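You operate a simulated robot arm through the tools that you are given. There is no shell and no other tool. Be economical: measure what you need, move in short steps, check, and stop when the job is done.

The job below is to be done with a simulated robot arm. You get a single attempt, and the scene is never put back.

TASK
Push the right and left plugs into their sockets, close up the junction box and light the right circuit.
Fine: lid shut and catch locked before the battery switch goes on; the dial is set already; the other plugs end up in their sockets.

The check looks at the end state, three seconds after you hand in, the way a careful person would. Anything else that was tipped, shoved, dropped, spilled or broken makes it a failure. A push-on lid holds only when it is set on centred and level and pressed home; a screw cap is set on level and turned clockwise until tight.

THE ROBOT
A 7-joint arm with a two-finger parallel gripper on a trunk, on a base that drives. Base frame: it is fixed to the floor where the robot stands at the start and does not move with it; the origin is under the middle of the robot, x ahead of it, y to its left, z up; the surface under the hand at the start is at about z = 912. Readings come in mm, degrees, newtons and seconds.
With the tool pointing down near the work surface it reaches from about 460 to 920 mm from the robot's upright axis, wherever it stands. Its first joint turns from -115.0 to 115.0 degrees. Places, roughly: battery switch [700, 1500, 1100]; junction box catch [500, 200, 1000]; junction box lid [800, 0, 1100]; junction socket marked left [700, 0, 900]; junction socket marked right [700, -100, 900]. Payload 3.91 kg.
Tool frame: the origin (TCP) lies between the finger pads and is the grasp point; the fingertips stand 30 mm ahead of it; z points along the fingers, y is the line along which they close. Largest opening 110 mm; finger width 20, thickness 10; the body of the gripper, 48 by 112 mm, starts 55 mm behind the TCP.
Orientation is that of the tool frame in the base frame, as a unit quaternion [x, y, z, w]. With the fingers straight down and closing along the base's y, the tool's x points along the base's -x, its y along +y and its z along -z.

THE INTERFACE
- The arm moves only by the tool play_rows. Its argument "deltas" is a list of rows, each an object of numbers (a shift or turn left out is 0, a gripper value left out holds the last): "jaw": the finger opening in mm, from 0 to 110; "dx", "dy", "dz": the shift along the tool's x, y, z in units of 400 mm (1.0 is 400 mm); "rx", "ry", "rz": the turn, a rotation vector about the tool's x, y, z in units of 45 degrees (1.0 is 45 degrees). In form: [{"jaw": .., "dx": .., "dy": .., "dz": .., "rx": .., "ry": .., "rz": ..}, ...]. A call has 1 to 8 rows; each row is the pose to reach, as a shift and turn from the pose commanded when the call began, along the tool's axes at that moment. A call with a number of a shift or a turn outside -1 to 1 is refused whole. Each row takes 0.2 s and may step no farther than 50 mm and 8.6 degrees from the row before; otherwise, or with a gripper value out of range, the whole call is refused. Where a pose cannot be reached the arm comes as near as it can. A force on the tool above 40 N (or 10 N above the force at the start of the call, whichever is more), or a blocked arm, ends the call early, and 0.2 s more pass. The fingers move at their own pace (about 153 mm/s each) and stop on an object; they squeeze with about 21 N. The grip force told is the motor's: it shows also when the fingers shut on nothing. Time passes only in rows, and 0.2 s behind the last, so rows that repeat a pose let the fingers close. It gives the time, the measured TCP pose, the force on the tool (base axes), the opening and the grip force at its end, in the units of the frame above (readings bear some noise), with the torque about the TCP (base axes, N m) and any sound that the robot's microphone picked up.
- Cameras (640 x 400 px; columns grow to the right, rows downward): "scene" is now at [221.5, 183, 1525.7]; the picture's right is [-0.30, -0.96, 0.00], its down [-0.49, 0.15, -0.86] and it looks along [0.82, -0.25, -0.51] (base axes); focal length 218 px, centre (320, 200). "wrist" rides on the gripper at [72, 17, -103] in the tool frame; the picture's right is [-0.23, 0.97, 0.00], its down [-0.76, -0.18, -0.62] and it looks along [-0.61, -0.14, 0.78] (tool axes); focal length 222 px, centre (320, 200). There is no depth. A picture from a camera that has moved, and an enlarged one, comes with that camera's place and axes in the base frame and with its lens. The place of the scene camera against the robot may be out by one fixed shift of up to 12 mm in any direction.
- snapshot(camera): a new picture of that camera. No time passes.
- move_column(by): slides the trunk up (or, below 0, down) by that many mm; the arm and the scene camera ride with it, the base frame stays. It gives what a move gives, with no picture.
- drive_base(legs): drives the robot by 1 to 6 legs, each [ahead, left, turn to the left] in mm, mm and degrees, along the robot's own axes; the way and the turn of a leg run together, so that a leg with both is an arc; at most 1500 mm and 180 degrees a leg. The arm and the cameras ride along, it lands a little off, and it stops where it bumps. It gives what a move gives.
- head_to(pan, tilt): turns the head with the scene camera to pan (to the left, within 80 degrees either way) and tilt (down, from -29 to 69), counted from straight ahead of the robot. It gives what a move gives.
- enlarge(camera, box): a new picture of the part [left, top, right, bottom] of that camera's present view, enlarged. No time passes.
- job_done(): hands the job in; it is judged then, once.

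Work in short steps. Places have to be worked out from the pictures, the camera data and where the tool is seen: move nearer, look again, correct. Check each grasp and each placing, and mend what went wrong. You have 120 turns and 78 pictures in all, those below and enlarged ones among them. Open the gripper and draw the arm clear of the work before you hand the job in, unless the task says otherwise; then end with one line.

The tools are called after "Request:" as name(argument=value, ...) on one line, values as JSON. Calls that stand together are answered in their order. play_rows: Moves the arm, as the interface text tells. Its arguments: {"type":"object","properties":{"deltas":{"type":"array"}},"required":["deltas"]} The other tools are called the same way: move_column (by) slides the trunk up or down; drive_base (legs) drives the base; head_to (pan, tilt) turns the head that bears the scene camera; snapshot (camera) takes a picture; enlarge (camera, box) takes an enlarged picture of a part of a camera's view; job_done () hands the job in.

At the start:

```text
t: 0.0
position: [654.6, -119.8, 1380.2]
ee_rot: [0.0, 1.0, -0.001, -0.001]
wrist_force: [-0.1, 0.4, -0.1]
moment: [-0.01, 0.01, -0.01]
width: 110.1
gripper_force: 0.2
trunk travel left (down, up): [-850.0, 140.0]
robot x, y, heading: [-0.2, 0.0, -0.1]
head pan, tilt: [-17.2, 30.7]
```

scene: 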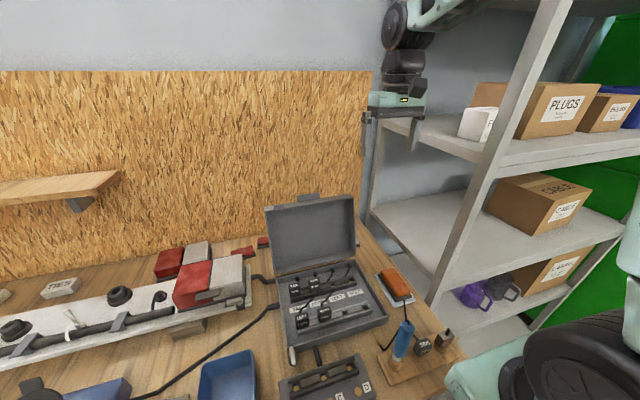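
wrist: 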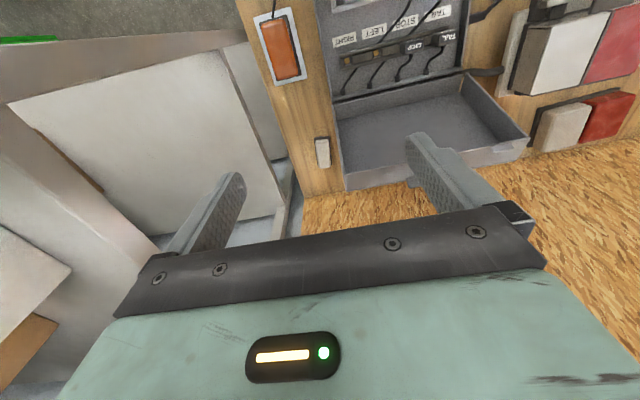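

I see the junction box with its lid open; I take a closer look at the box and at the area in front.

Request:
enlarge(camera="scene", box=[240, 180, 480, 400])

Request:
head_to(pan=-10, tilt=55)

Request:
snapshot(camera="scene")

```text
1.82 times, centred on (360, 290) of scene
camera zoom: at [221.5, 183.0, 1525.7], right [-0.3, -0.96, 0.0], down [-0.49, 0.15, -0.86], along [0.82, -0.25, -0.51], focal length 396 px, centre (247, 36)
```

zoom: 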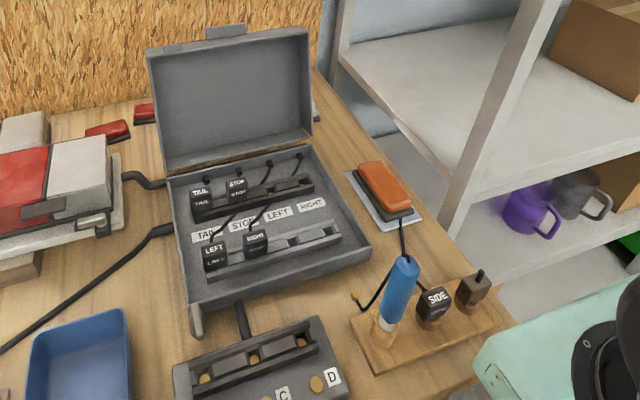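

```text
t: 0.9
position: [655.6, -120.2, 1381.2]
ee_rot: [0.0, 1.0, 0.001, 0.0]
wrist_force: [0.7, -1.3, 0.4]
moment: [0.01, -0.01, -0.01]
width: 110.0
gripper_force: 0.0
trunk travel left (down, up): [-850.0, 140.0]
robot x, y, heading: [-0.5, -1.7, -0.3]
head pan, tilt: [-10.0, 55.0]
```

```text
74 pictures are left
camera scene: at [206.4, 197.1, 1490.8], right [-0.17, -0.98, 0.0], down [-0.81, 0.14, -0.57], along [0.57, -0.1, -0.82], focal length 218 px, centre (320, 200)
```

scene: 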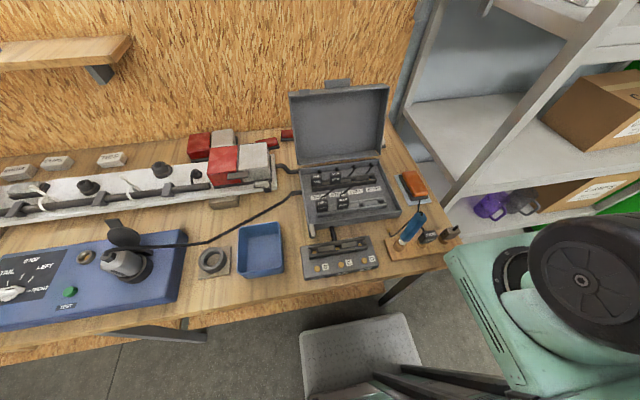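

Look at the control panel on the left and zoom on the box.

Request:
enlarge(camera="scene", box=[270, 70, 470, 290])

Request:
head_to(pan=35, tilt=40)

Request:
snapshot(camera="scene")

```text
1.82 times, centred on (370, 180) of scene
camera zoom: at [206.4, 197.1, 1490.8], right [-0.17, -0.98, 0.0], down [-0.81, 0.14, -0.57], along [0.57, -0.1, -0.82], focal length 396 px, centre (229, 236)
```

zoom: 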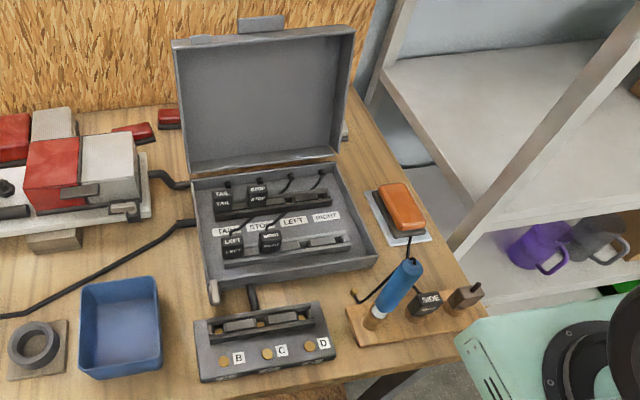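

```text
t: 2.0
position: [655.8, -121.1, 1381.6]
ee_rot: [0.0, 1.0, 0.0, 0.001]
wrist_force: [1.1, -0.5, -0.3]
moment: [-0.03, 0.01, 0.04]
width: 110.1
gripper_force: 0.0
trunk travel left (down, up): [-850.0, 140.0]
robot x, y, heading: [-3.6, -0.3, 0.0]
head pan, tilt: [35.0, 40.0]
```

```text
72 pictures are left
camera scene: at [205.0, 258.4, 1511.4], right [0.57, -0.82, 0.0], down [-0.53, -0.37, -0.77], along [0.63, 0.44, -0.64], focal length 218 px, centre (320, 200)
```

scene: 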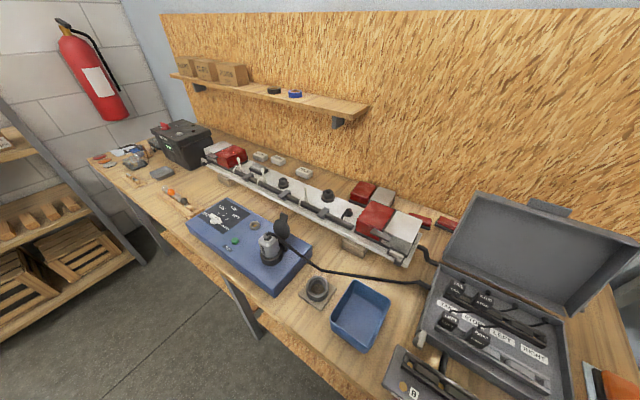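

Zoom in on the panel and on the battery.

Request:
enlarge(camera="scene", box=[180, 180, 340, 300])

Request:
enlarge(camera="scene", box=[80, 100, 240, 220])

Request:
enlarge(camera="wrist", box=[230, 0, 550, 200])

```text
3.33 times, centred on (260, 240) of scene
camera zoom: at [205.0, 258.4, 1511.4], right [0.57, -0.82, 0.0], down [-0.53, -0.37, -0.77], along [0.63, 0.44, -0.64], focal length 726 px, centre (520, 67)
```

zoom: 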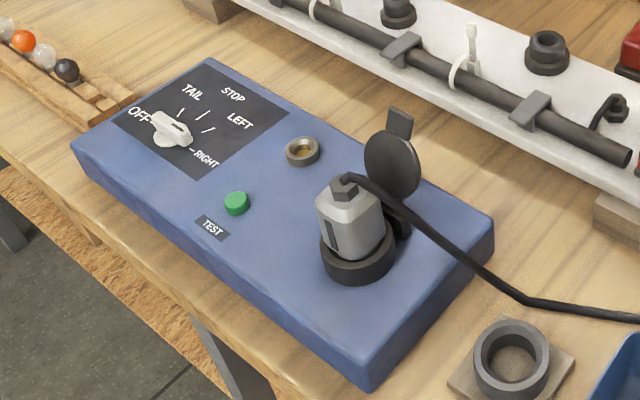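

```text
3.33 times, centred on (160, 160) of scene
camera zoom: at [205.0, 258.4, 1511.4], right [0.57, -0.82, 0.0], down [-0.53, -0.37, -0.77], along [0.63, 0.44, -0.64], focal length 726 px, centre (853, 333)
```

zoom: 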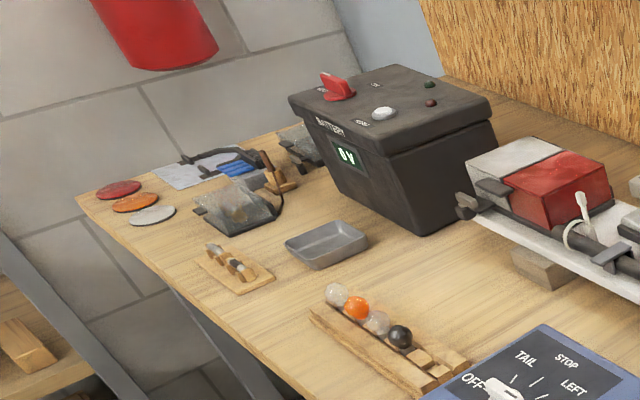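

```text
2.00 times, centred on (390, 100) of wrist
camera zoom: at [582.7, -103.3, 1486.3], right [0.23, 0.97, 0.0], down [0.76, -0.18, 0.62], along [0.61, -0.14, -0.78], focal length 444 px, centre (180, 400)
```

zoom: 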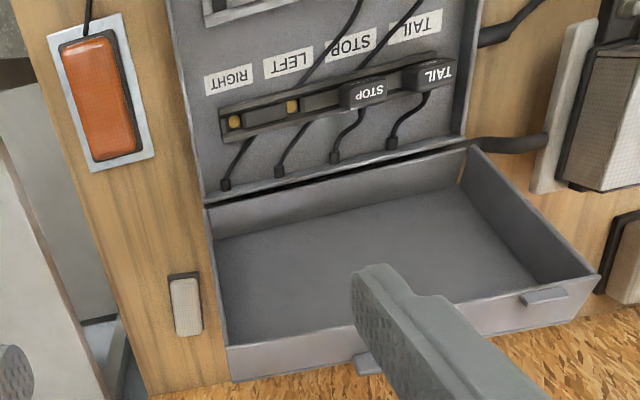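

The back row holds the sockets (TAIL/STOP already in), with LEFT and RIGHT plugs parked on the front rail. I move the hand nearer and look at the plugs with the wrist camera.

Request:
play_rows(deltas=[{"dx": 0.06, "dy": 0.06, "dz": 0.07}, {"dx": 0.12, "dy": 0.12, "dz": 0.14}, {"dx": 0.18, "dy": 0.18, "dz": 0.21}, {"dx": 0.24, "dy": 0.24, "dz": 0.28}, {"dx": 0.3, "dy": 0.3, "dz": 0.35}, {"dx": 0.36, "dy": 0.36, "dz": 0.42}, {"dx": 0.42, "dy": 0.42, "dz": 0.49}, {"dx": 0.42, "dy": 0.42, "dz": 0.49}])

Request:
snapshot(camera="wrist")

```text
t: 3.8
position: [488.1, 46.8, 1186.8]
ee_rot: [0.0, 1.0, 0.0, 0.001]
wrist_force: [-0.3, 0.7, 0.1]
moment: [0.01, 0.01, 0.01]
width: 110.1
gripper_force: 0.0
trunk travel left (down, up): [-850.0, 140.0]
robot x, y, heading: [-2.3, 0.6, -0.0]
head pan, tilt: [35.0, 40.0]
```

```text
68 pictures are left
camera wrist: at [414.3, 64.7, 1291.2], right [0.23, 0.97, 0.0], down [0.76, -0.18, 0.62], along [0.61, -0.14, -0.78], focal length 222 px, centre (320, 200)
```

wrist: 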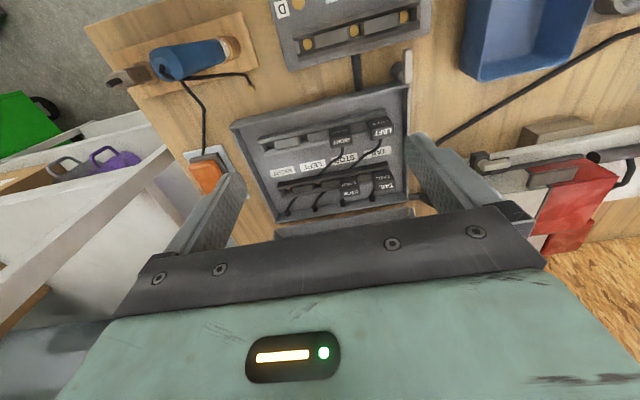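

Request:
enlarge(camera="wrist", box=[220, 60, 420, 240])

Request:
head_to(pan=-8, tilt=45)

Request:
enlarge(camera="scene", box=[260, 150, 460, 270])

```text
2.22 times, centred on (320, 150) of wrist
camera zoom: at [414.3, 64.7, 1291.2], right [0.23, 0.97, 0.0], down [0.76, -0.18, 0.62], along [0.61, -0.14, -0.78], focal length 494 px, centre (320, 311)
```

zoom: 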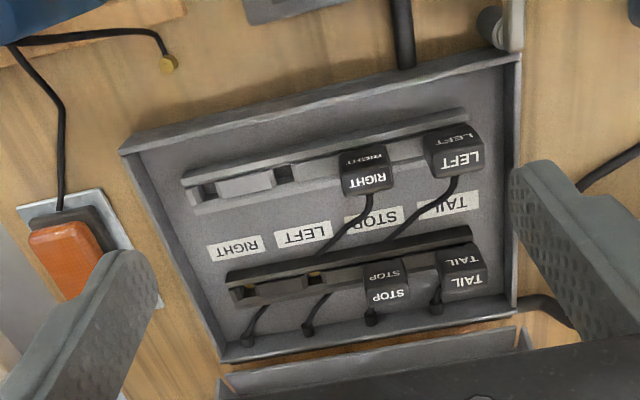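

```text
t: 4.9
position: [487.1, 47.5, 1186.6]
ee_rot: [0.0, 1.0, 0.0, 0.001]
wrist_force: [0.6, -0.3, 0.1]
moment: [0.02, 0.05, 0.02]
width: 110.2
gripper_force: 0.0
trunk travel left (down, up): [-850.0, 140.0]
robot x, y, heading: [2.3, -4.0, -0.0]
head pan, tilt: [-8.0, 45.0]
```

```text
3.20 times, centred on (360, 210) of scene
camera zoom: at [215.9, 198.4, 1504.2], right [-0.14, -0.99, 0.0], down [-0.7, 0.1, -0.71], along [0.7, -0.1, -0.71], focal length 697 px, centre (192, 168)
```

zoom: 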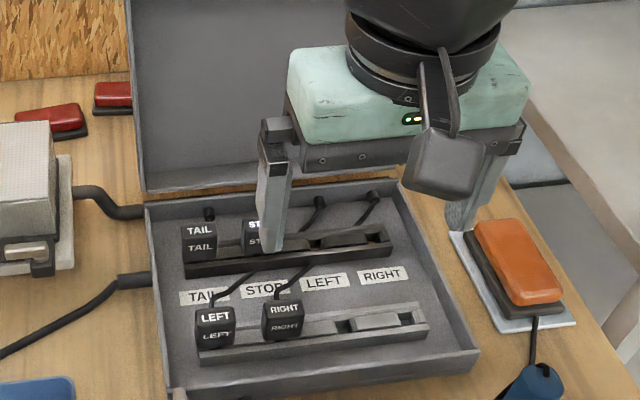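

I see the plugs at around (565, 64) and (564, 129). I go lower for a closer wrist view and heights.

Request:
play_rows(deltas=[{"dy": 0.03, "dz": 0.09}, {"dy": 0.06, "dz": 0.18}, {"dy": 0.08, "dz": 0.27}, {"dy": 0.08, "dz": 0.27}])

Request:
snapshot(camera="wrist")

Request:
enlarge(camera="wrist", box=[220, 20, 440, 200])

```text
t: 5.9
position: [485.7, 79.0, 1079.1]
ee_rot: [0.0, 1.0, 0.0, 0.0]
wrist_force: [0.6, 0.3, 0.3]
moment: [0.04, -0.01, 0.0]
width: 110.2
gripper_force: 0.0
trunk travel left (down, up): [-850.0, 140.0]
robot x, y, heading: [-1.1, 1.9, -0.3]
head pan, tilt: [-8.0, 45.0]
```

```text
65 pictures are left
camera wrist: at [414.1, 95.8, 1183.4], right [0.23, 0.97, 0.0], down [0.76, -0.18, 0.62], along [0.61, -0.14, -0.78], focal length 222 px, centre (320, 200)
```

wrist: 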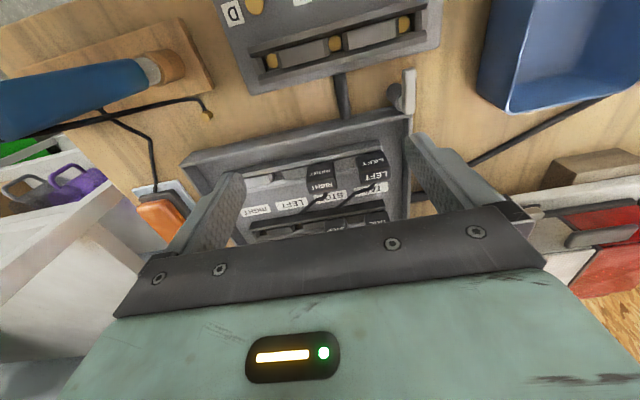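

```text
2.22 times, centred on (330, 110) of wrist
camera zoom: at [414.1, 95.8, 1183.4], right [0.23, 0.97, 0.0], down [0.76, -0.18, 0.62], along [0.61, -0.14, -0.78], focal length 494 px, centre (298, 400)
```

zoom: 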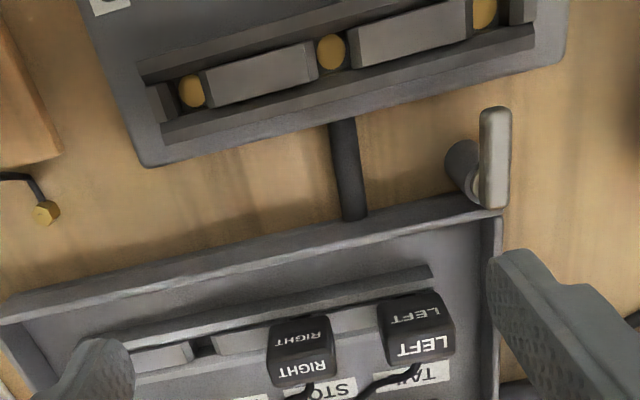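

Triangulated: RIGHT plug top ≈ (555, 66, 980), LEFT ≈ (555, 124, 980), rail axis along y. I move above RIGHT with jaws at 48 and look from the scene camera.

Request:
play_rows(deltas=[{"jaw": 48, "dx": -0.09, "dy": -0.016}, {"dx": -0.174, "dy": -0.033, "dz": 0.05}, {"dx": -0.174, "dy": -0.033, "dz": 0.1}, {"dx": -0.174, "dy": -0.033, "dz": 0.1}])

Request:
enlarge(camera="scene", box=[260, 150, 460, 270])

Request:
enlarge(camera="wrist", box=[220, 60, 440, 200])

```text
t: 6.9
position: [556.8, 65.5, 1037.8]
ee_rot: [0.0, 1.0, 0.0, 0.0]
wrist_force: [-0.7, -0.1, 0.4]
moment: [0.02, 0.04, -0.03]
width: 48.0
gripper_force: 0.0
trunk travel left (down, up): [-850.0, 140.0]
robot x, y, heading: [2.1, 0.2, 0.0]
head pan, tilt: [-8.0, 45.0]
```

```text
3.20 times, centred on (360, 210) of scene
camera zoom: at [216.0, 198.3, 1504.2], right [-0.14, -0.99, 0.0], down [-0.7, 0.1, -0.71], along [0.7, -0.1, -0.71], focal length 697 px, centre (192, 168)
```

zoom: 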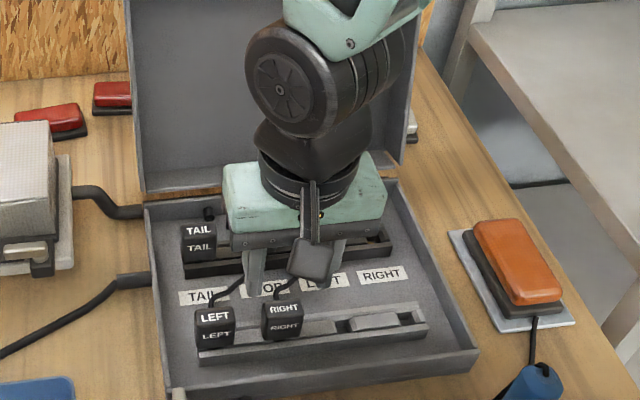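

```text
2.86 times, centred on (330, 130) of wrist
camera zoom: at [484.0, 82.5, 1142.1], right [0.23, 0.97, 0.0], down [0.76, -0.18, 0.62], along [0.61, -0.14, -0.78], focal length 635 px, centre (291, 400)
```

zoom: 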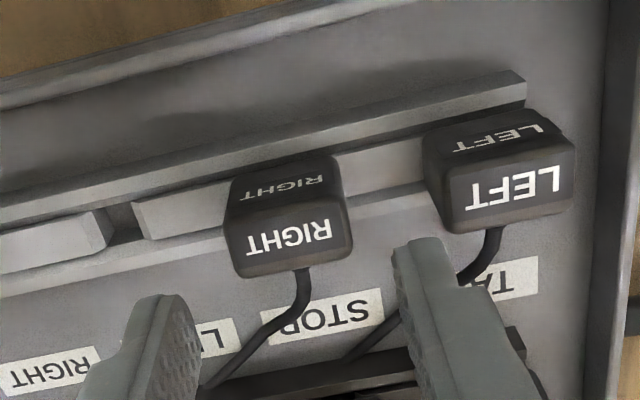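

The estimate holds (top centre (556, 66) at z≈980). Descend to TCP z≈989 with fingers around the RIGHT plug and look.

Request:
play_rows(deltas=[{"dz": 0.06}, {"dz": 0.1}, {"dz": 0.122}, {"dz": 0.122}])

Request:
enlarge(camera="wrist", box=[220, 60, 440, 200])

Request:
enlarge(camera="scene", box=[310, 190, 410, 260])

```text
t: 7.9
position: [558.5, 66.8, 987.6]
ee_rot: [0.0, 1.0, 0.0, 0.0]
wrist_force: [-0.2, -0.2, 0.7]
moment: [-0.01, 0.01, 0.02]
width: 48.0
gripper_force: 0.1
trunk travel left (down, up): [-850.0, 140.0]
robot x, y, heading: [1.9, -0.7, -0.2]
head pan, tilt: [-8.0, 45.0]
```

```text
2.86 times, centred on (330, 130) of wrist
camera zoom: at [484.5, 83.7, 1093.3], right [0.23, 0.97, 0.0], down [0.76, -0.18, 0.62], along [0.61, -0.14, -0.78], focal length 635 px, centre (291, 400)
```

zoom: 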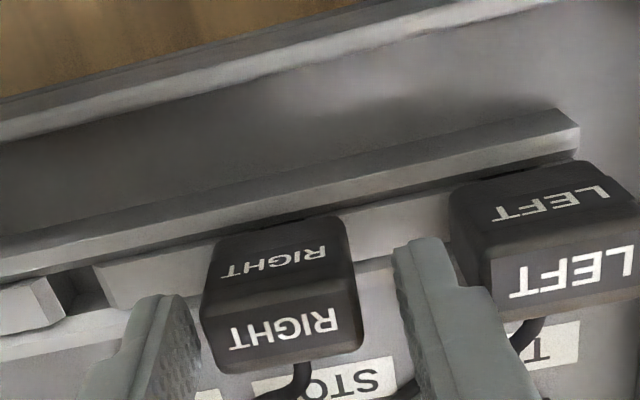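

```text
5.71 times, centred on (360, 225) of scene
camera zoom: at [215.9, 198.4, 1504.2], right [-0.14, -0.99, 0.0], down [-0.7, 0.1, -0.71], along [0.7, -0.1, -0.71], focal length 1245 px, centre (91, 57)
```

zoom: 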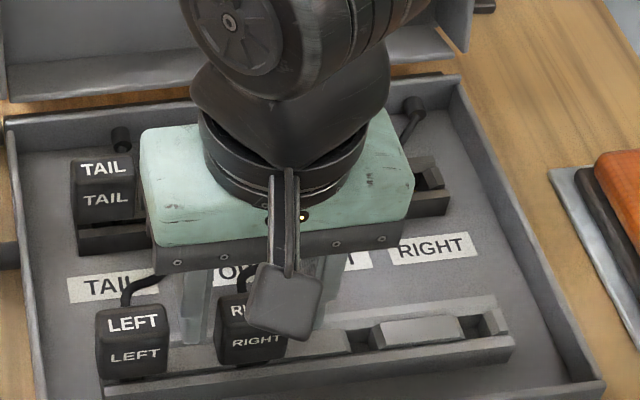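

The fingers straddle the RIGHT plug cleanly. Close.

Request:
play_rows(deltas=[{"jaw": 20}, {}, {}, {}])

Request:
enlarge(camera="wrist", box=[220, 60, 440, 200])

```text
t: 8.9
position: [556.8, 66.5, 988.7]
ee_rot: [0.0, 1.0, 0.0, 0.0]
wrist_force: [0.0, -1.8, 0.2]
moment: [-0.15, -0.02, 0.0]
width: 35.3
gripper_force: 21.4
trunk travel left (down, up): [-850.0, 140.0]
robot x, y, heading: [-0.2, 3.3, 0.1]
head pan, tilt: [-8.0, 45.0]
```

```text
2.86 times, centred on (330, 130) of wrist
camera zoom: at [484.4, 83.5, 1093.4], right [0.23, 0.97, 0.0], down [0.76, -0.18, 0.62], along [0.61, -0.14, -0.78], focal length 635 px, centre (291, 400)
```

zoom: 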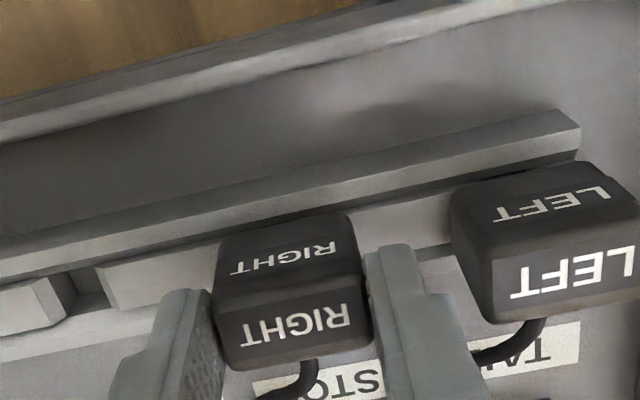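

Gripped at 35.3 mm. Lift straight up 65 mm and check it came along.

Request:
play_rows(deltas=[{"dz": -0.02}, {"dz": -0.05}, {"dz": -0.1}, {"dz": -0.165}, {"dz": -0.165}])

Request:
enlarge(camera="scene", box=[280, 150, 440, 260])

Request:
enlarge(camera="wrist", box=[210, 60, 450, 220])

```text
t: 10.1
position: [557.2, 66.1, 1055.0]
ee_rot: [0.001, 1.0, 0.0, -0.001]
wrist_force: [-0.8, -1.3, -0.7]
moment: [0.03, -0.02, -0.02]
width: 34.8
gripper_force: 21.1
trunk travel left (down, up): [-850.0, 140.0]
robot x, y, heading: [3.9, 1.7, -0.3]
head pan, tilt: [-8.0, 45.0]
```

```text
3.64 times, centred on (360, 205) of scene
camera zoom: at [215.9, 198.4, 1504.2], right [-0.14, -0.99, 0.0], down [-0.7, 0.1, -0.71], along [0.7, -0.1, -0.71], focal length 792 px, centre (174, 182)
```

zoom: 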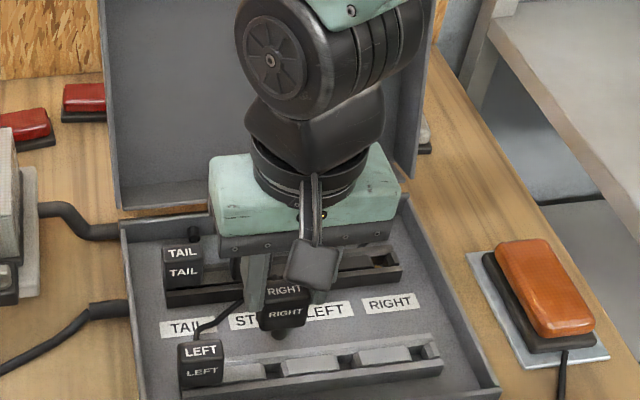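

```text
2.50 times, centred on (330, 140) of wrist
camera zoom: at [484.7, 83.4, 1160.2], right [0.23, 0.97, 0.0], down [0.76, -0.18, 0.62], along [0.61, -0.14, -0.78], focal length 555 px, centre (295, 350)
```

zoom: 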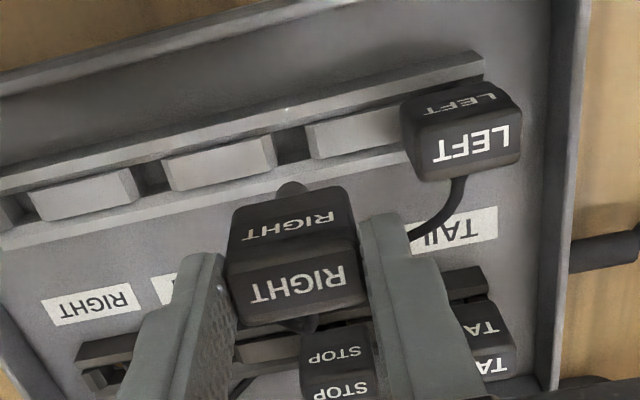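

The RIGHT plug is held with its peg hanging below. I carry it raised over the back row and view the empty sockets from there.

Request:
play_rows(deltas=[{"dz": -0.05}, {"dx": -0.08, "dy": -0.06, "dz": -0.05}, {"dx": -0.16, "dy": -0.12, "dz": -0.05}, {"dx": -0.22, "dy": -0.17, "dz": -0.05}, {"dx": -0.257, "dy": -0.2, "dz": -0.05}, {"dx": -0.257, "dy": -0.2, "dz": -0.05}])

Request:
enlarge(camera="wrist", box=[210, 40, 450, 200])

Request:
enlarge(camera="scene", box=[280, 150, 440, 260])

```text
t: 11.5
position: [659.2, -12.7, 1074.8]
ee_rot: [0.001, 1.0, 0.0, 0.0]
wrist_force: [-0.1, -0.9, 0.3]
moment: [-0.03, -0.02, 0.03]
width: 34.8
gripper_force: 21.3
trunk travel left (down, up): [-850.0, 140.0]
robot x, y, heading: [-0.7, 2.4, -0.0]
head pan, tilt: [-8.0, 45.0]
```

```text
2.50 times, centred on (330, 120) of wrist
camera zoom: at [587.0, 5.0, 1178.6], right [0.23, 0.97, 0.0], down [0.76, -0.18, 0.62], along [0.61, -0.14, -0.78], focal length 555 px, centre (295, 400)
```

zoom: 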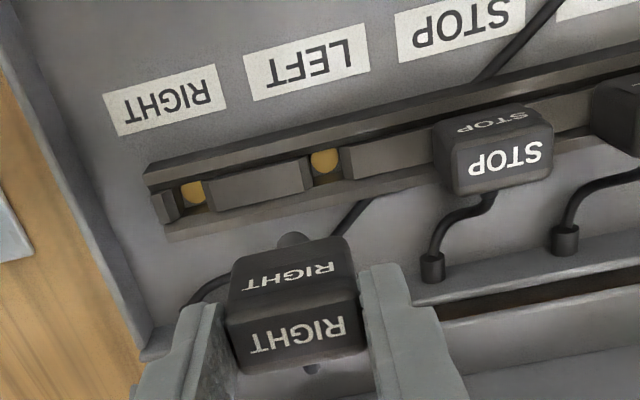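

```text
3.64 times, centred on (360, 205) of scene
camera zoom: at [216.0, 198.3, 1504.2], right [-0.14, -0.99, 0.0], down [-0.7, 0.1, -0.71], along [0.7, -0.1, -0.71], focal length 792 px, centre (174, 182)
```

zoom: 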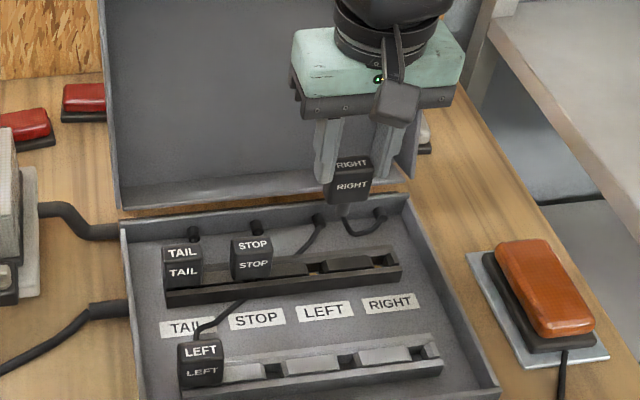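

Socket RIGHT appears at about (656, −54.5). I shift over to align there at the same height and compare peg with socket.

Request:
play_rows(deltas=[{"dy": -0.06}, {"dy": -0.105}, {"dy": -0.105}])

Request:
enlarge(camera="wrist", box=[250, 80, 390, 190])

```text
t: 12.3
position: [658.7, -55.2, 1074.0]
ee_rot: [0.001, 1.0, 0.001, -0.001]
wrist_force: [0.2, -0.5, -1.5]
moment: [0.02, 0.02, 0.01]
width: 34.8
gripper_force: 21.3
trunk travel left (down, up): [-850.0, 140.0]
robot x, y, heading: [2.0, 5.0, 0.1]
head pan, tilt: [-8.0, 45.0]
```

```text
3.64 times, centred on (320, 135) of wrist
camera zoom: at [586.3, -38.1, 1178.5], right [0.23, 0.97, 0.0], down [0.76, -0.18, 0.62], along [0.61, -0.14, -0.78], focal length 808 px, centre (320, 436)
```

zoom: 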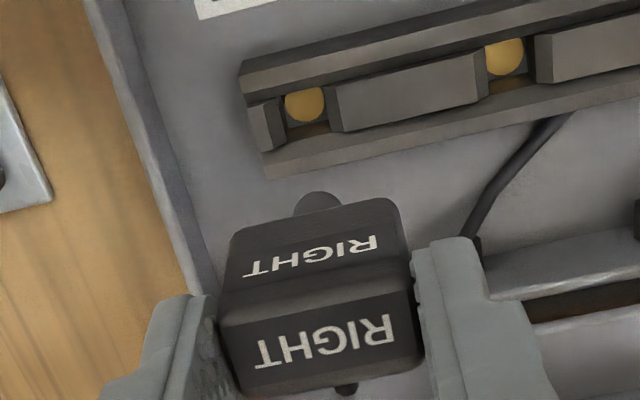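

Peg is about 4.5 mm to the left (+y) of the RIGHT contact; I correct y by −4.4 and lower until just above the rail.

Request:
play_rows(deltas=[{"dy": -0.011, "dz": 0.04}, {"dy": -0.011, "dz": 0.09}, {"dy": -0.011, "dz": 0.12}, {"dy": -0.011, "dz": 0.12}])

Request:
enlarge(camera="wrist", box=[250, 80, 390, 190])

Request:
enlarge(camera="scene", box=[320, 170, 420, 240])

```text
t: 13.3
position: [659.0, -60.1, 1026.0]
ee_rot: [0.0, 1.0, 0.0, 0.001]
wrist_force: [0.1, 0.2, -1.3]
moment: [0.01, 0.03, 0.0]
width: 34.8
gripper_force: 20.8
trunk travel left (down, up): [-850.0, 140.0]
robot x, y, heading: [-2.4, -0.9, 0.2]
head pan, tilt: [-8.0, 45.0]
```

```text
3.64 times, centred on (320, 135) of wrist
camera zoom: at [586.9, -43.2, 1131.6], right [0.23, 0.97, 0.0], down [0.76, -0.18, 0.62], along [0.61, -0.14, -0.78], focal length 808 px, centre (320, 436)
```

zoom: 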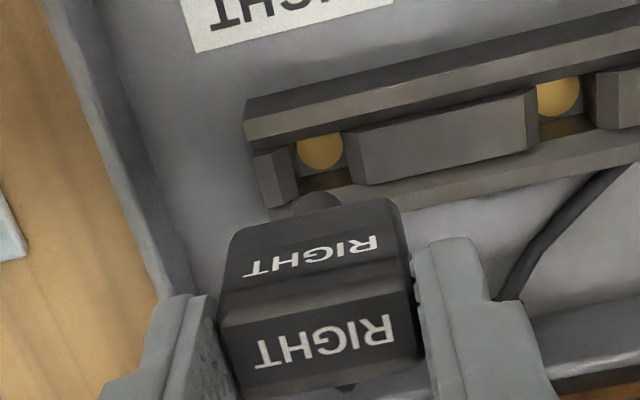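

```text
5.71 times, centred on (370, 205) of scene
camera zoom: at [215.9, 198.3, 1504.2], right [-0.14, -0.99, 0.0], down [-0.7, 0.1, -0.71], along [0.7, -0.1, -0.71], focal length 1245 px, centre (34, 171)
```

zoom: 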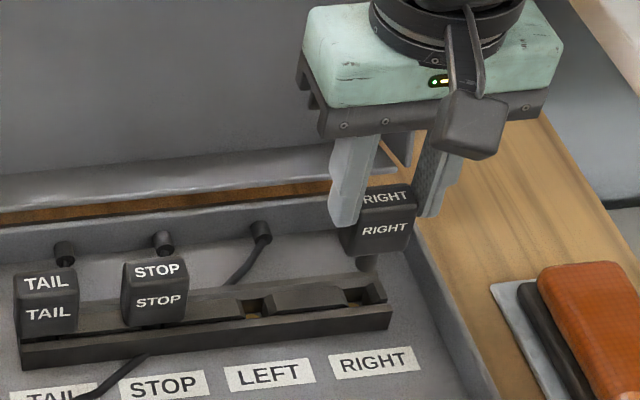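

Peg is aligned in y with the contact. Lower gently in small steps, watching force.

Request:
play_rows(deltas=[{"dz": 0.015}, {"dz": 0.03}, {"dz": 0.045}, {"dz": 0.06}, {"dz": 0.06}])

Request:
enlarge(camera="wrist", box=[250, 80, 390, 190])

Request:
enlarge(camera="scene", box=[320, 170, 420, 240])

```text
t: 14.5
position: [660.0, -61.4, 1002.1]
ee_rot: [0.0, 1.0, -0.001, -0.001]
wrist_force: [-1.4, 0.7, 2.0]
moment: [0.01, 0.14, 0.01]
width: 34.9
gripper_force: 20.9
trunk travel left (down, up): [-850.0, 140.0]
robot x, y, heading: [-2.1, 0.8, -0.4]
head pan, tilt: [-8.0, 45.0]
```

```text
3.64 times, centred on (320, 135) of wrist
camera zoom: at [587.1, -43.4, 1107.2], right [0.23, 0.97, 0.0], down [0.76, -0.18, 0.62], along [0.61, -0.14, -0.78], focal length 808 px, centre (320, 436)
```

zoom: 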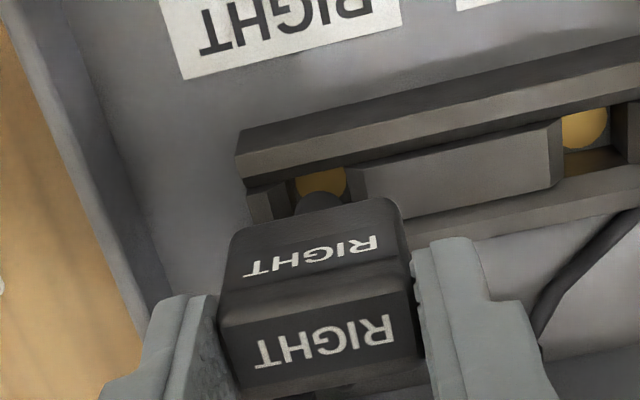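

```text
5.71 times, centred on (370, 205) of scene
camera zoom: at [215.7, 198.4, 1504.2], right [-0.14, -0.99, 0.0], down [-0.7, 0.1, -0.71], along [0.7, -0.1, -0.71], focal length 1245 px, centre (34, 171)
```

zoom: 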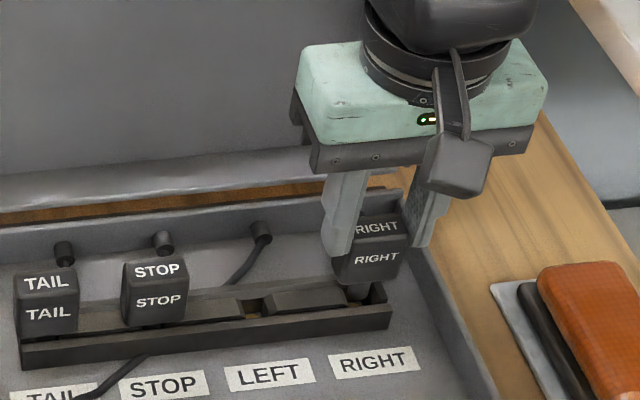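

Light contact from the +x side and peg about 1 mm too far −y. Nudge x −1.5, y +1 and press on down.

Request:
play_rows(deltas=[{"dx": 0.004, "dy": 0.003}, {"dx": 0.004, "dy": 0.003, "dz": 0.012}, {"dx": 0.004, "dy": 0.003, "dz": 0.024}, {"dx": 0.004, "dy": 0.003, "dz": 0.034}, {"dx": 0.004, "dy": 0.003, "dz": 0.034}])

Request:
enlarge(camera="scene", box=[320, 170, 420, 240])

```text
t: 15.7
position: [658.4, -59.8, 989.3]
ee_rot: [-0.001, 1.0, 0.0, 0.0]
wrist_force: [-0.1, -1.2, 0.7]
moment: [0.02, 0.08, -0.01]
width: 34.9
gripper_force: 20.7
trunk travel left (down, up): [-850.0, 140.0]
robot x, y, heading: [-0.5, -3.1, -0.1]
head pan, tilt: [-8.0, 45.0]
```

```text
5.71 times, centred on (370, 205) of scene
camera zoom: at [215.9, 198.3, 1504.2], right [-0.14, -0.99, 0.0], down [-0.7, 0.1, -0.71], along [0.7, -0.1, -0.71], focal length 1245 px, centre (34, 171)
```

zoom: 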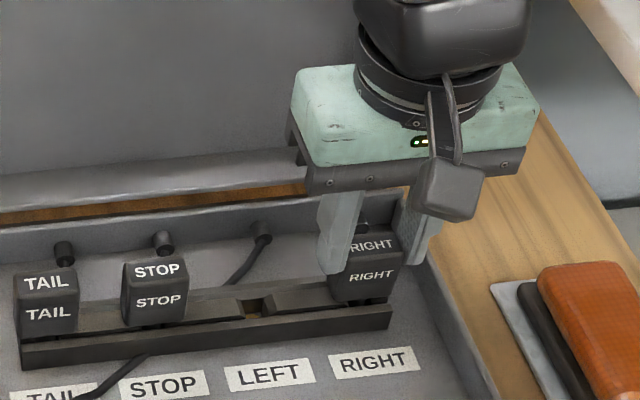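

The peg is entering; still a few mm proud compared with STOP. Press on down until seated.

Request:
play_rows(deltas=[{"dz": 0.008}, {"dz": 0.016}, {"dz": 0.024}, {"dz": 0.032}, {"dz": 0.04}])

Request:
enlarge(camera="scene", box=[320, 170, 420, 240])

```text
t: 16.9
position: [658.6, -59.4, 973.3]
ee_rot: [0.0, 1.0, 0.0, 0.0]
wrist_force: [0.2, -1.3, 16.4]
moment: [-0.1, 0.01, -0.01]
width: 36.0
gripper_force: 21.3
trunk travel left (down, up): [-850.0, 140.0]
robot x, y, heading: [1.1, -0.1, 0.0]
head pan, tilt: [-8.0, 45.0]
```

```text
5.71 times, centred on (370, 205) of scene
camera zoom: at [215.7, 198.2, 1504.3], right [-0.14, -0.99, 0.0], down [-0.7, 0.1, -0.71], along [0.7, -0.1, -0.71], focal length 1245 px, centre (34, 171)
```

zoom: 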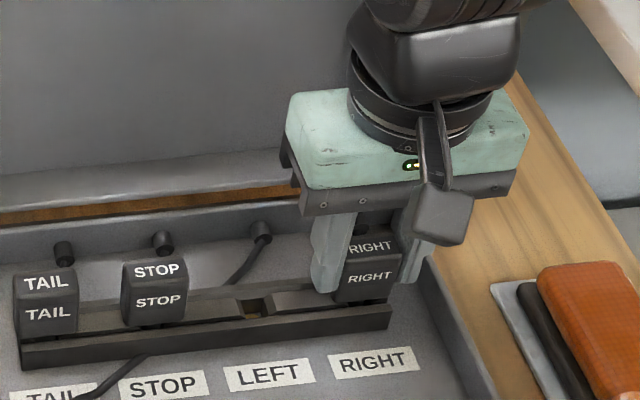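

The fingers slid down the plug, so it stopped on something about level with STOP. I release, raise and compare with STOP.

Request:
play_rows(deltas=[{"jaw": 50}, {"jaw": 50}, {"dz": -0.06}, {"dz": -0.15}, {"dz": -0.22}, {"dz": -0.22}])

Request:
enlarge(camera="wrist", box=[230, 60, 430, 190])

Request:
enlarge(camera="scene", box=[320, 170, 420, 240])

```text
t: 18.3
position: [658.7, -60.0, 1061.6]
ee_rot: [0.0, 1.0, 0.0, 0.001]
wrist_force: [-0.5, 0.6, -0.7]
moment: [0.03, -0.04, 0.0]
width: 50.2
gripper_force: 0.1
trunk travel left (down, up): [-850.0, 140.0]
robot x, y, heading: [1.1, -0.3, -0.2]
head pan, tilt: [-8.0, 45.0]
```

```text
3.08 times, centred on (330, 125) of wrist
camera zoom: at [584.8, -42.6, 1167.1], right [0.23, 0.97, 0.0], down [0.76, -0.18, 0.62], along [0.61, -0.14, -0.78], focal length 684 px, centre (289, 431)
```

zoom: 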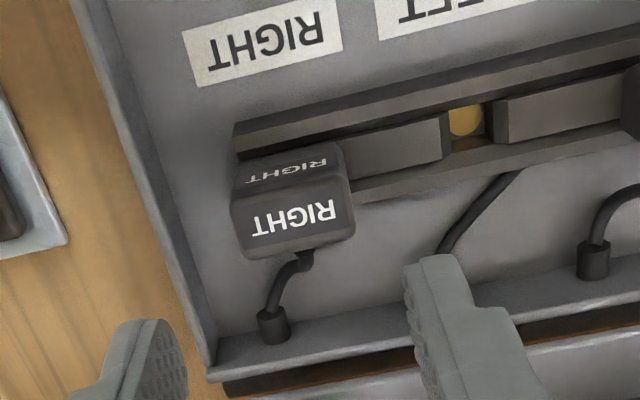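

```text
5.71 times, centred on (370, 205) of scene
camera zoom: at [215.9, 198.4, 1504.2], right [-0.14, -0.99, 0.0], down [-0.7, 0.1, -0.71], along [0.7, -0.1, -0.71], focal length 1245 px, centre (34, 171)
```

zoom: 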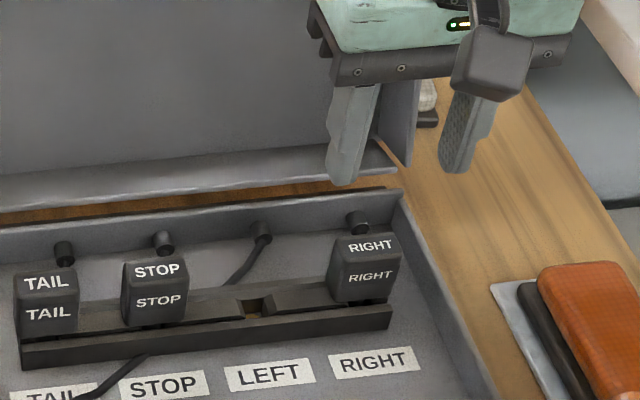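

RIGHT sits in its socket, possibly a touch proud. I close the fingers and press on its top to push it home.

Request:
play_rows(deltas=[{"jaw": 0, "dx": 0.006}, {"jaw": 0, "dx": 0.006, "dz": 0.05}, {"dx": 0.006, "dz": 0.1}, {"dx": 0.006, "dz": 0.12}, {"dx": 0.006, "dz": 0.132}, {"dx": 0.006, "dz": 0.142}, {"dx": 0.006, "dz": 0.152}, {"dx": 0.006, "dz": 0.16}])

Request:
enlarge(camera="scene", box=[320, 170, 420, 240])

```text
t: 20.2
position: [655.9, -60.4, 1001.3]
ee_rot: [-0.001, 1.0, 0.001, 0.003]
wrist_force: [-6.1, -0.8, 27.2]
moment: [-0.05, 0.3, 0.03]
width: 0.0
gripper_force: 21.0
trunk travel left (down, up): [-850.0, 140.0]
robot x, y, heading: [1.3, -1.8, -0.1]
head pan, tilt: [-8.0, 45.0]
stopped in row 8: the force on the tool passed its limit at 42 N (the readings are from after the stop); the commanded pose is now the measured one
```

```text
5.71 times, centred on (370, 205) of scene
camera zoom: at [214.4, 198.4, 1504.6], right [-0.14, -0.99, 0.0], down [-0.7, 0.1, -0.71], along [0.7, -0.1, -0.71], focal length 1245 px, centre (34, 171)
```

zoom: 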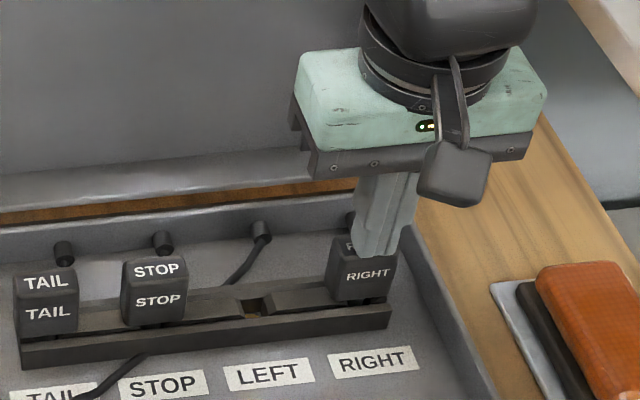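

Plug top now at z≈971 under 42 N. To verify it is home I touch STOP's top for comparison: raise, go over STOP and lower gently.

Request:
play_rows(deltas=[{"dz": -0.05}, {"dz": -0.1}, {"dz": -0.1, "dy": 0.1}, {"dz": -0.1, "dy": 0.2}, {"dz": -0.1, "dy": 0.3}, {"dz": -0.06, "dy": 0.3}, {"dz": -0.03, "dy": 0.3}, {"dz": -0.02, "dy": 0.3}])

Request:
enlarge(camera="wrist", box=[230, 60, 430, 190])

```text
t: 22.0
position: [657.0, 61.7, 1006.9]
ee_rot: [0.0, 1.0, -0.001, 0.001]
wrist_force: [-0.8, 0.6, 1.2]
moment: [0.0, 0.01, -0.01]
width: 0.0
gripper_force: 20.9
trunk travel left (down, up): [-850.0, 140.0]
robot x, y, heading: [-2.0, 1.9, 0.2]
head pan, tilt: [-8.0, 45.0]
```

```text
3.08 times, centred on (330, 125) of wrist
camera zoom: at [584.2, 78.7, 1111.6], right [0.23, 0.97, 0.0], down [0.76, -0.18, 0.63], along [0.61, -0.14, -0.78], focal length 684 px, centre (289, 431)
```

zoom: 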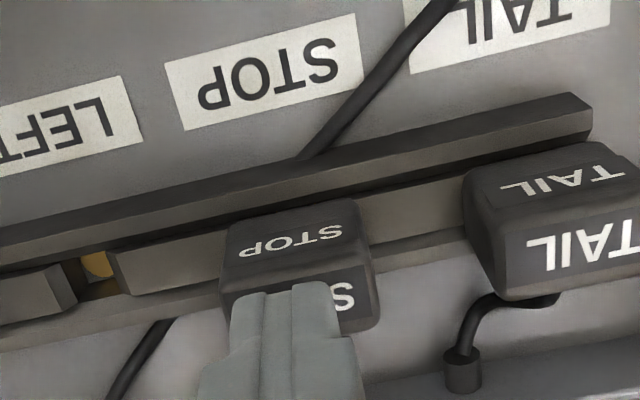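

Over STOP; lower 1.5 mm per row until contact shows.

Request:
play_rows(deltas=[{"dz": 0.004}, {"dz": 0.008}, {"dz": 0.012}, {"dz": 0.016}, {"dz": 0.018}])

```text
t: 23.2
position: [657.3, 60.1, 1003.2]
ee_rot: [0.0, 1.0, 0.001, 0.003]
wrist_force: [-0.9, 0.4, 8.6]
moment: [-0.02, 0.0, -0.03]
width: 0.0
gripper_force: 20.7
trunk travel left (down, up): [-850.0, 140.0]
robot x, y, heading: [0.3, -1.1, -0.1]
head pan, tilt: [-8.0, 45.0]
```

STOP reads the same height (≈1003 at 9 N), so RIGHT is home. Now raise and go above the LEFT plug at about (557.5, 123).

Request:
play_rows(deltas=[{"dz": -0.1}, {"dz": -0.15, "jaw": 48, "dx": 0.06, "dy": 0.04}, {"dz": -0.15, "dx": 0.13, "dy": 0.08}, {"dz": -0.15, "dx": 0.2, "dy": 0.12}, {"dz": -0.15, "dx": 0.249, "dy": 0.157}, {"dz": -0.08, "dx": 0.249, "dy": 0.157}, {"dz": -0.08, "dx": 0.249, "dy": 0.157}])

Request:
enlarge(camera="wrist", box=[220, 60, 440, 200])

```text
t: 24.8
position: [558.3, 123.6, 1030.9]
ee_rot: [0.0, 1.0, 0.0, 0.002]
wrist_force: [-0.9, -0.2, 0.4]
moment: [-0.01, -0.02, 0.03]
width: 47.8
gripper_force: 0.1
trunk travel left (down, up): [-850.0, 140.0]
robot x, y, heading: [-1.4, 2.4, -0.1]
head pan, tilt: [-8.0, 45.0]
```

```text
2.86 times, centred on (330, 130) of wrist
camera zoom: at [485.7, 141.0, 1135.1], right [0.23, 0.97, 0.0], down [0.76, -0.18, 0.63], along [0.61, -0.14, -0.78], focal length 635 px, centre (291, 400)
```

zoom: 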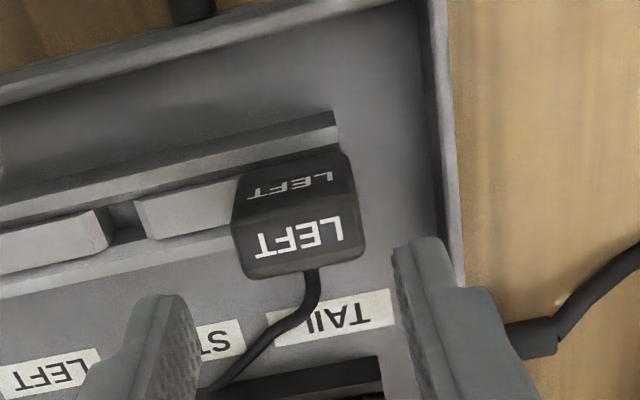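

Well lined up (shift +1 mm y). Lower and grip.

Request:
play_rows(deltas=[{"dy": 0.0025, "dz": 0.05}, {"dy": 0.0025, "dz": 0.09}, {"dy": 0.0025, "dz": 0.109}, {"dy": 0.0025, "dz": 0.109}, {"dy": 0.0025, "dz": 0.109, "jaw": 20}, {"dy": 0.0025, "dz": 0.109}, {"dy": 0.0025, "dz": 0.109}])

Request:
enlarge(camera="wrist", box=[220, 60, 440, 200])

```text
t: 26.4
position: [558.6, 122.6, 988.3]
ee_rot: [0.0, 1.0, 0.0, 0.003]
wrist_force: [-1.2, 0.9, 1.8]
moment: [0.02, -0.01, -0.01]
width: 35.1
gripper_force: 21.3
trunk travel left (down, up): [-850.0, 140.0]
robot x, y, heading: [0.7, 4.5, 0.3]
head pan, tilt: [-8.0, 45.0]
```

```text
2.86 times, centred on (330, 130) of wrist
camera zoom: at [485.4, 141.2, 1093.1], right [0.23, 0.97, 0.0], down [0.76, -0.18, 0.63], along [0.61, -0.14, -0.78], focal length 635 px, centre (291, 400)
```

zoom: 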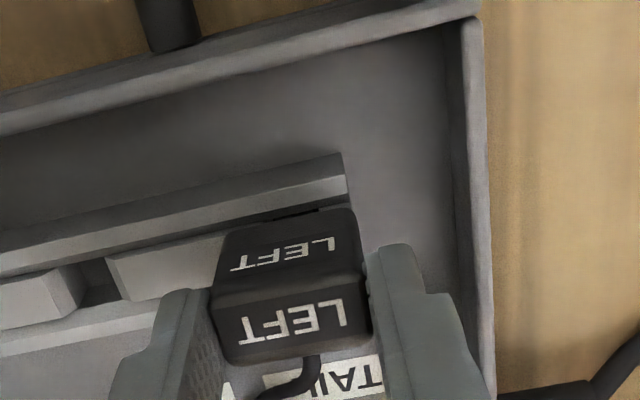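

LEFT gripped (35.1 mm). Lift 87 mm and carry to above the LEFT socket at about (659, 1).

Request:
play_rows(deltas=[{"dz": -0.05}, {"dz": -0.12}, {"dz": -0.2175, "dx": -0.03, "dy": -0.03}, {"dz": -0.2175, "dx": -0.1, "dy": -0.12}, {"dz": -0.2175, "dx": -0.17, "dy": -0.2}, {"dz": -0.2175, "dx": -0.22, "dy": -0.27}, {"dz": -0.2175, "dx": -0.251, "dy": -0.307}, {"dz": -0.2175, "dx": -0.251, "dy": -0.307}])

Request:
enlarge(camera="wrist", box=[250, 80, 390, 190])

```text
t: 28.2
position: [659.7, 1.0, 1075.8]
ee_rot: [0.001, 1.0, 0.0, 0.003]
wrist_force: [0.5, 0.3, -1.5]
moment: [0.01, 0.01, 0.01]
width: 34.9
gripper_force: 21.1
trunk travel left (down, up): [-850.0, 140.0]
robot x, y, heading: [-0.4, 0.4, 0.1]
head pan, tilt: [-8.0, 45.0]
```

```text
3.64 times, centred on (320, 135) of wrist
camera zoom: at [585.7, 18.2, 1179.3], right [0.23, 0.97, 0.0], down [0.76, -0.18, 0.63], along [0.61, -0.14, -0.78], focal length 808 px, centre (320, 436)
```

zoom: 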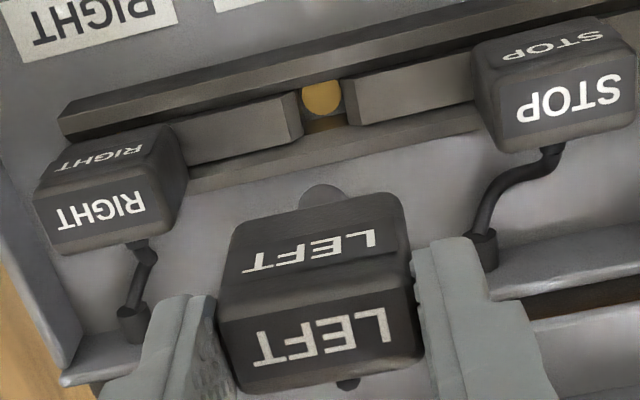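

Aligned within ~1 mm; shift y +1 and lower in fine steps to about z=1000.

Request:
play_rows(deltas=[{"dx": 0.0015, "dy": 0.0025, "dz": 0.06}, {"dx": 0.0015, "dy": 0.0025, "dz": 0.11}, {"dx": 0.0015, "dy": 0.0025, "dz": 0.14}, {"dx": 0.0015, "dy": 0.0025, "dz": 0.16}, {"dx": 0.0015, "dy": 0.0025, "dz": 0.175}, {"dx": 0.0015, "dy": 0.0025, "dz": 0.175}])

Request:
enlarge(camera="wrist", box=[250, 80, 390, 190])

Request:
enlarge(camera="scene", box=[320, 170, 420, 240])

```text
t: 29.6
position: [659.2, 2.5, 1005.0]
ee_rot: [0.0, 1.0, 0.0, 0.003]
wrist_force: [-0.2, 1.2, -0.5]
moment: [-0.02, 0.03, 0.01]
width: 34.8
gripper_force: 21.0
trunk travel left (down, up): [-850.0, 140.0]
robot x, y, heading: [-0.7, -2.8, -0.1]
head pan, tilt: [-8.0, 45.0]
```

```text
3.64 times, centred on (320, 135) of wrist
camera zoom: at [584.6, 19.3, 1109.2], right [0.23, 0.97, 0.0], down [0.76, -0.18, 0.63], along [0.61, -0.14, -0.78], focal length 808 px, centre (320, 436)
```

zoom: 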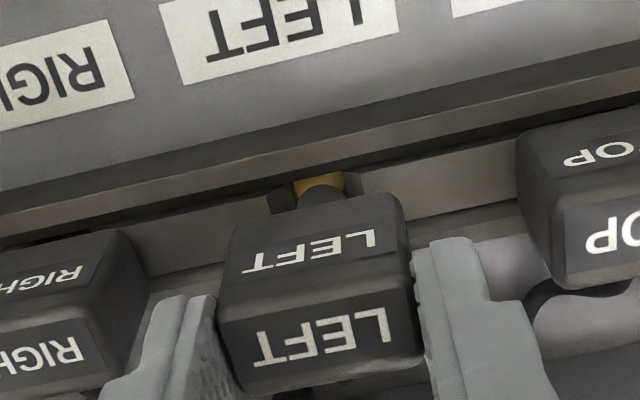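

```text
5.71 times, centred on (370, 205) of scene
camera zoom: at [215.9, 198.3, 1504.2], right [-0.14, -0.99, 0.0], down [-0.7, 0.1, -0.71], along [0.7, -0.1, -0.71], focal length 1245 px, centre (34, 171)
```

zoom: 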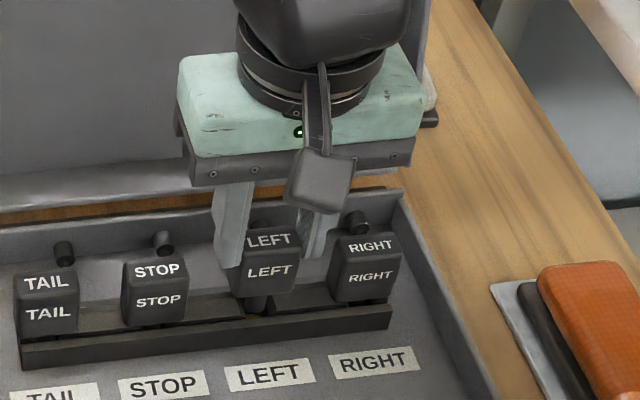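

Peg sits right on the contact line. Go on down into the socket.

Request:
play_rows(deltas=[{"dz": 0.012}, {"dz": 0.024}, {"dz": 0.036}, {"dz": 0.044}, {"dz": 0.052}, {"dz": 0.052}])

Request:
enlarge(camera="scene", box=[320, 170, 420, 240])

```text
t: 31.0
position: [658.1, 1.8, 985.0]
ee_rot: [0.001, 1.0, 0.001, 0.003]
wrist_force: [1.0, -1.6, 16.9]
moment: [-0.1, -0.08, -0.01]
width: 35.0
gripper_force: 20.7
trunk travel left (down, up): [-850.0, 140.0]
robot x, y, heading: [3.1, -2.5, -0.1]
head pan, tilt: [-8.0, 45.0]
```

```text
5.71 times, centred on (370, 205) of scene
camera zoom: at [215.3, 198.3, 1504.4], right [-0.14, -0.99, 0.0], down [-0.7, 0.1, -0.71], along [0.7, -0.1, -0.71], focal length 1245 px, centre (34, 171)
```

zoom: 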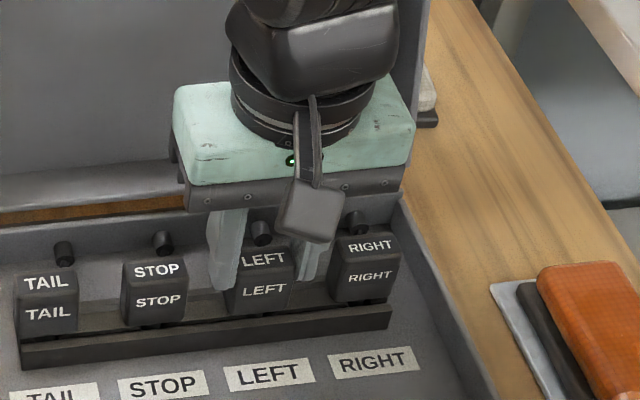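

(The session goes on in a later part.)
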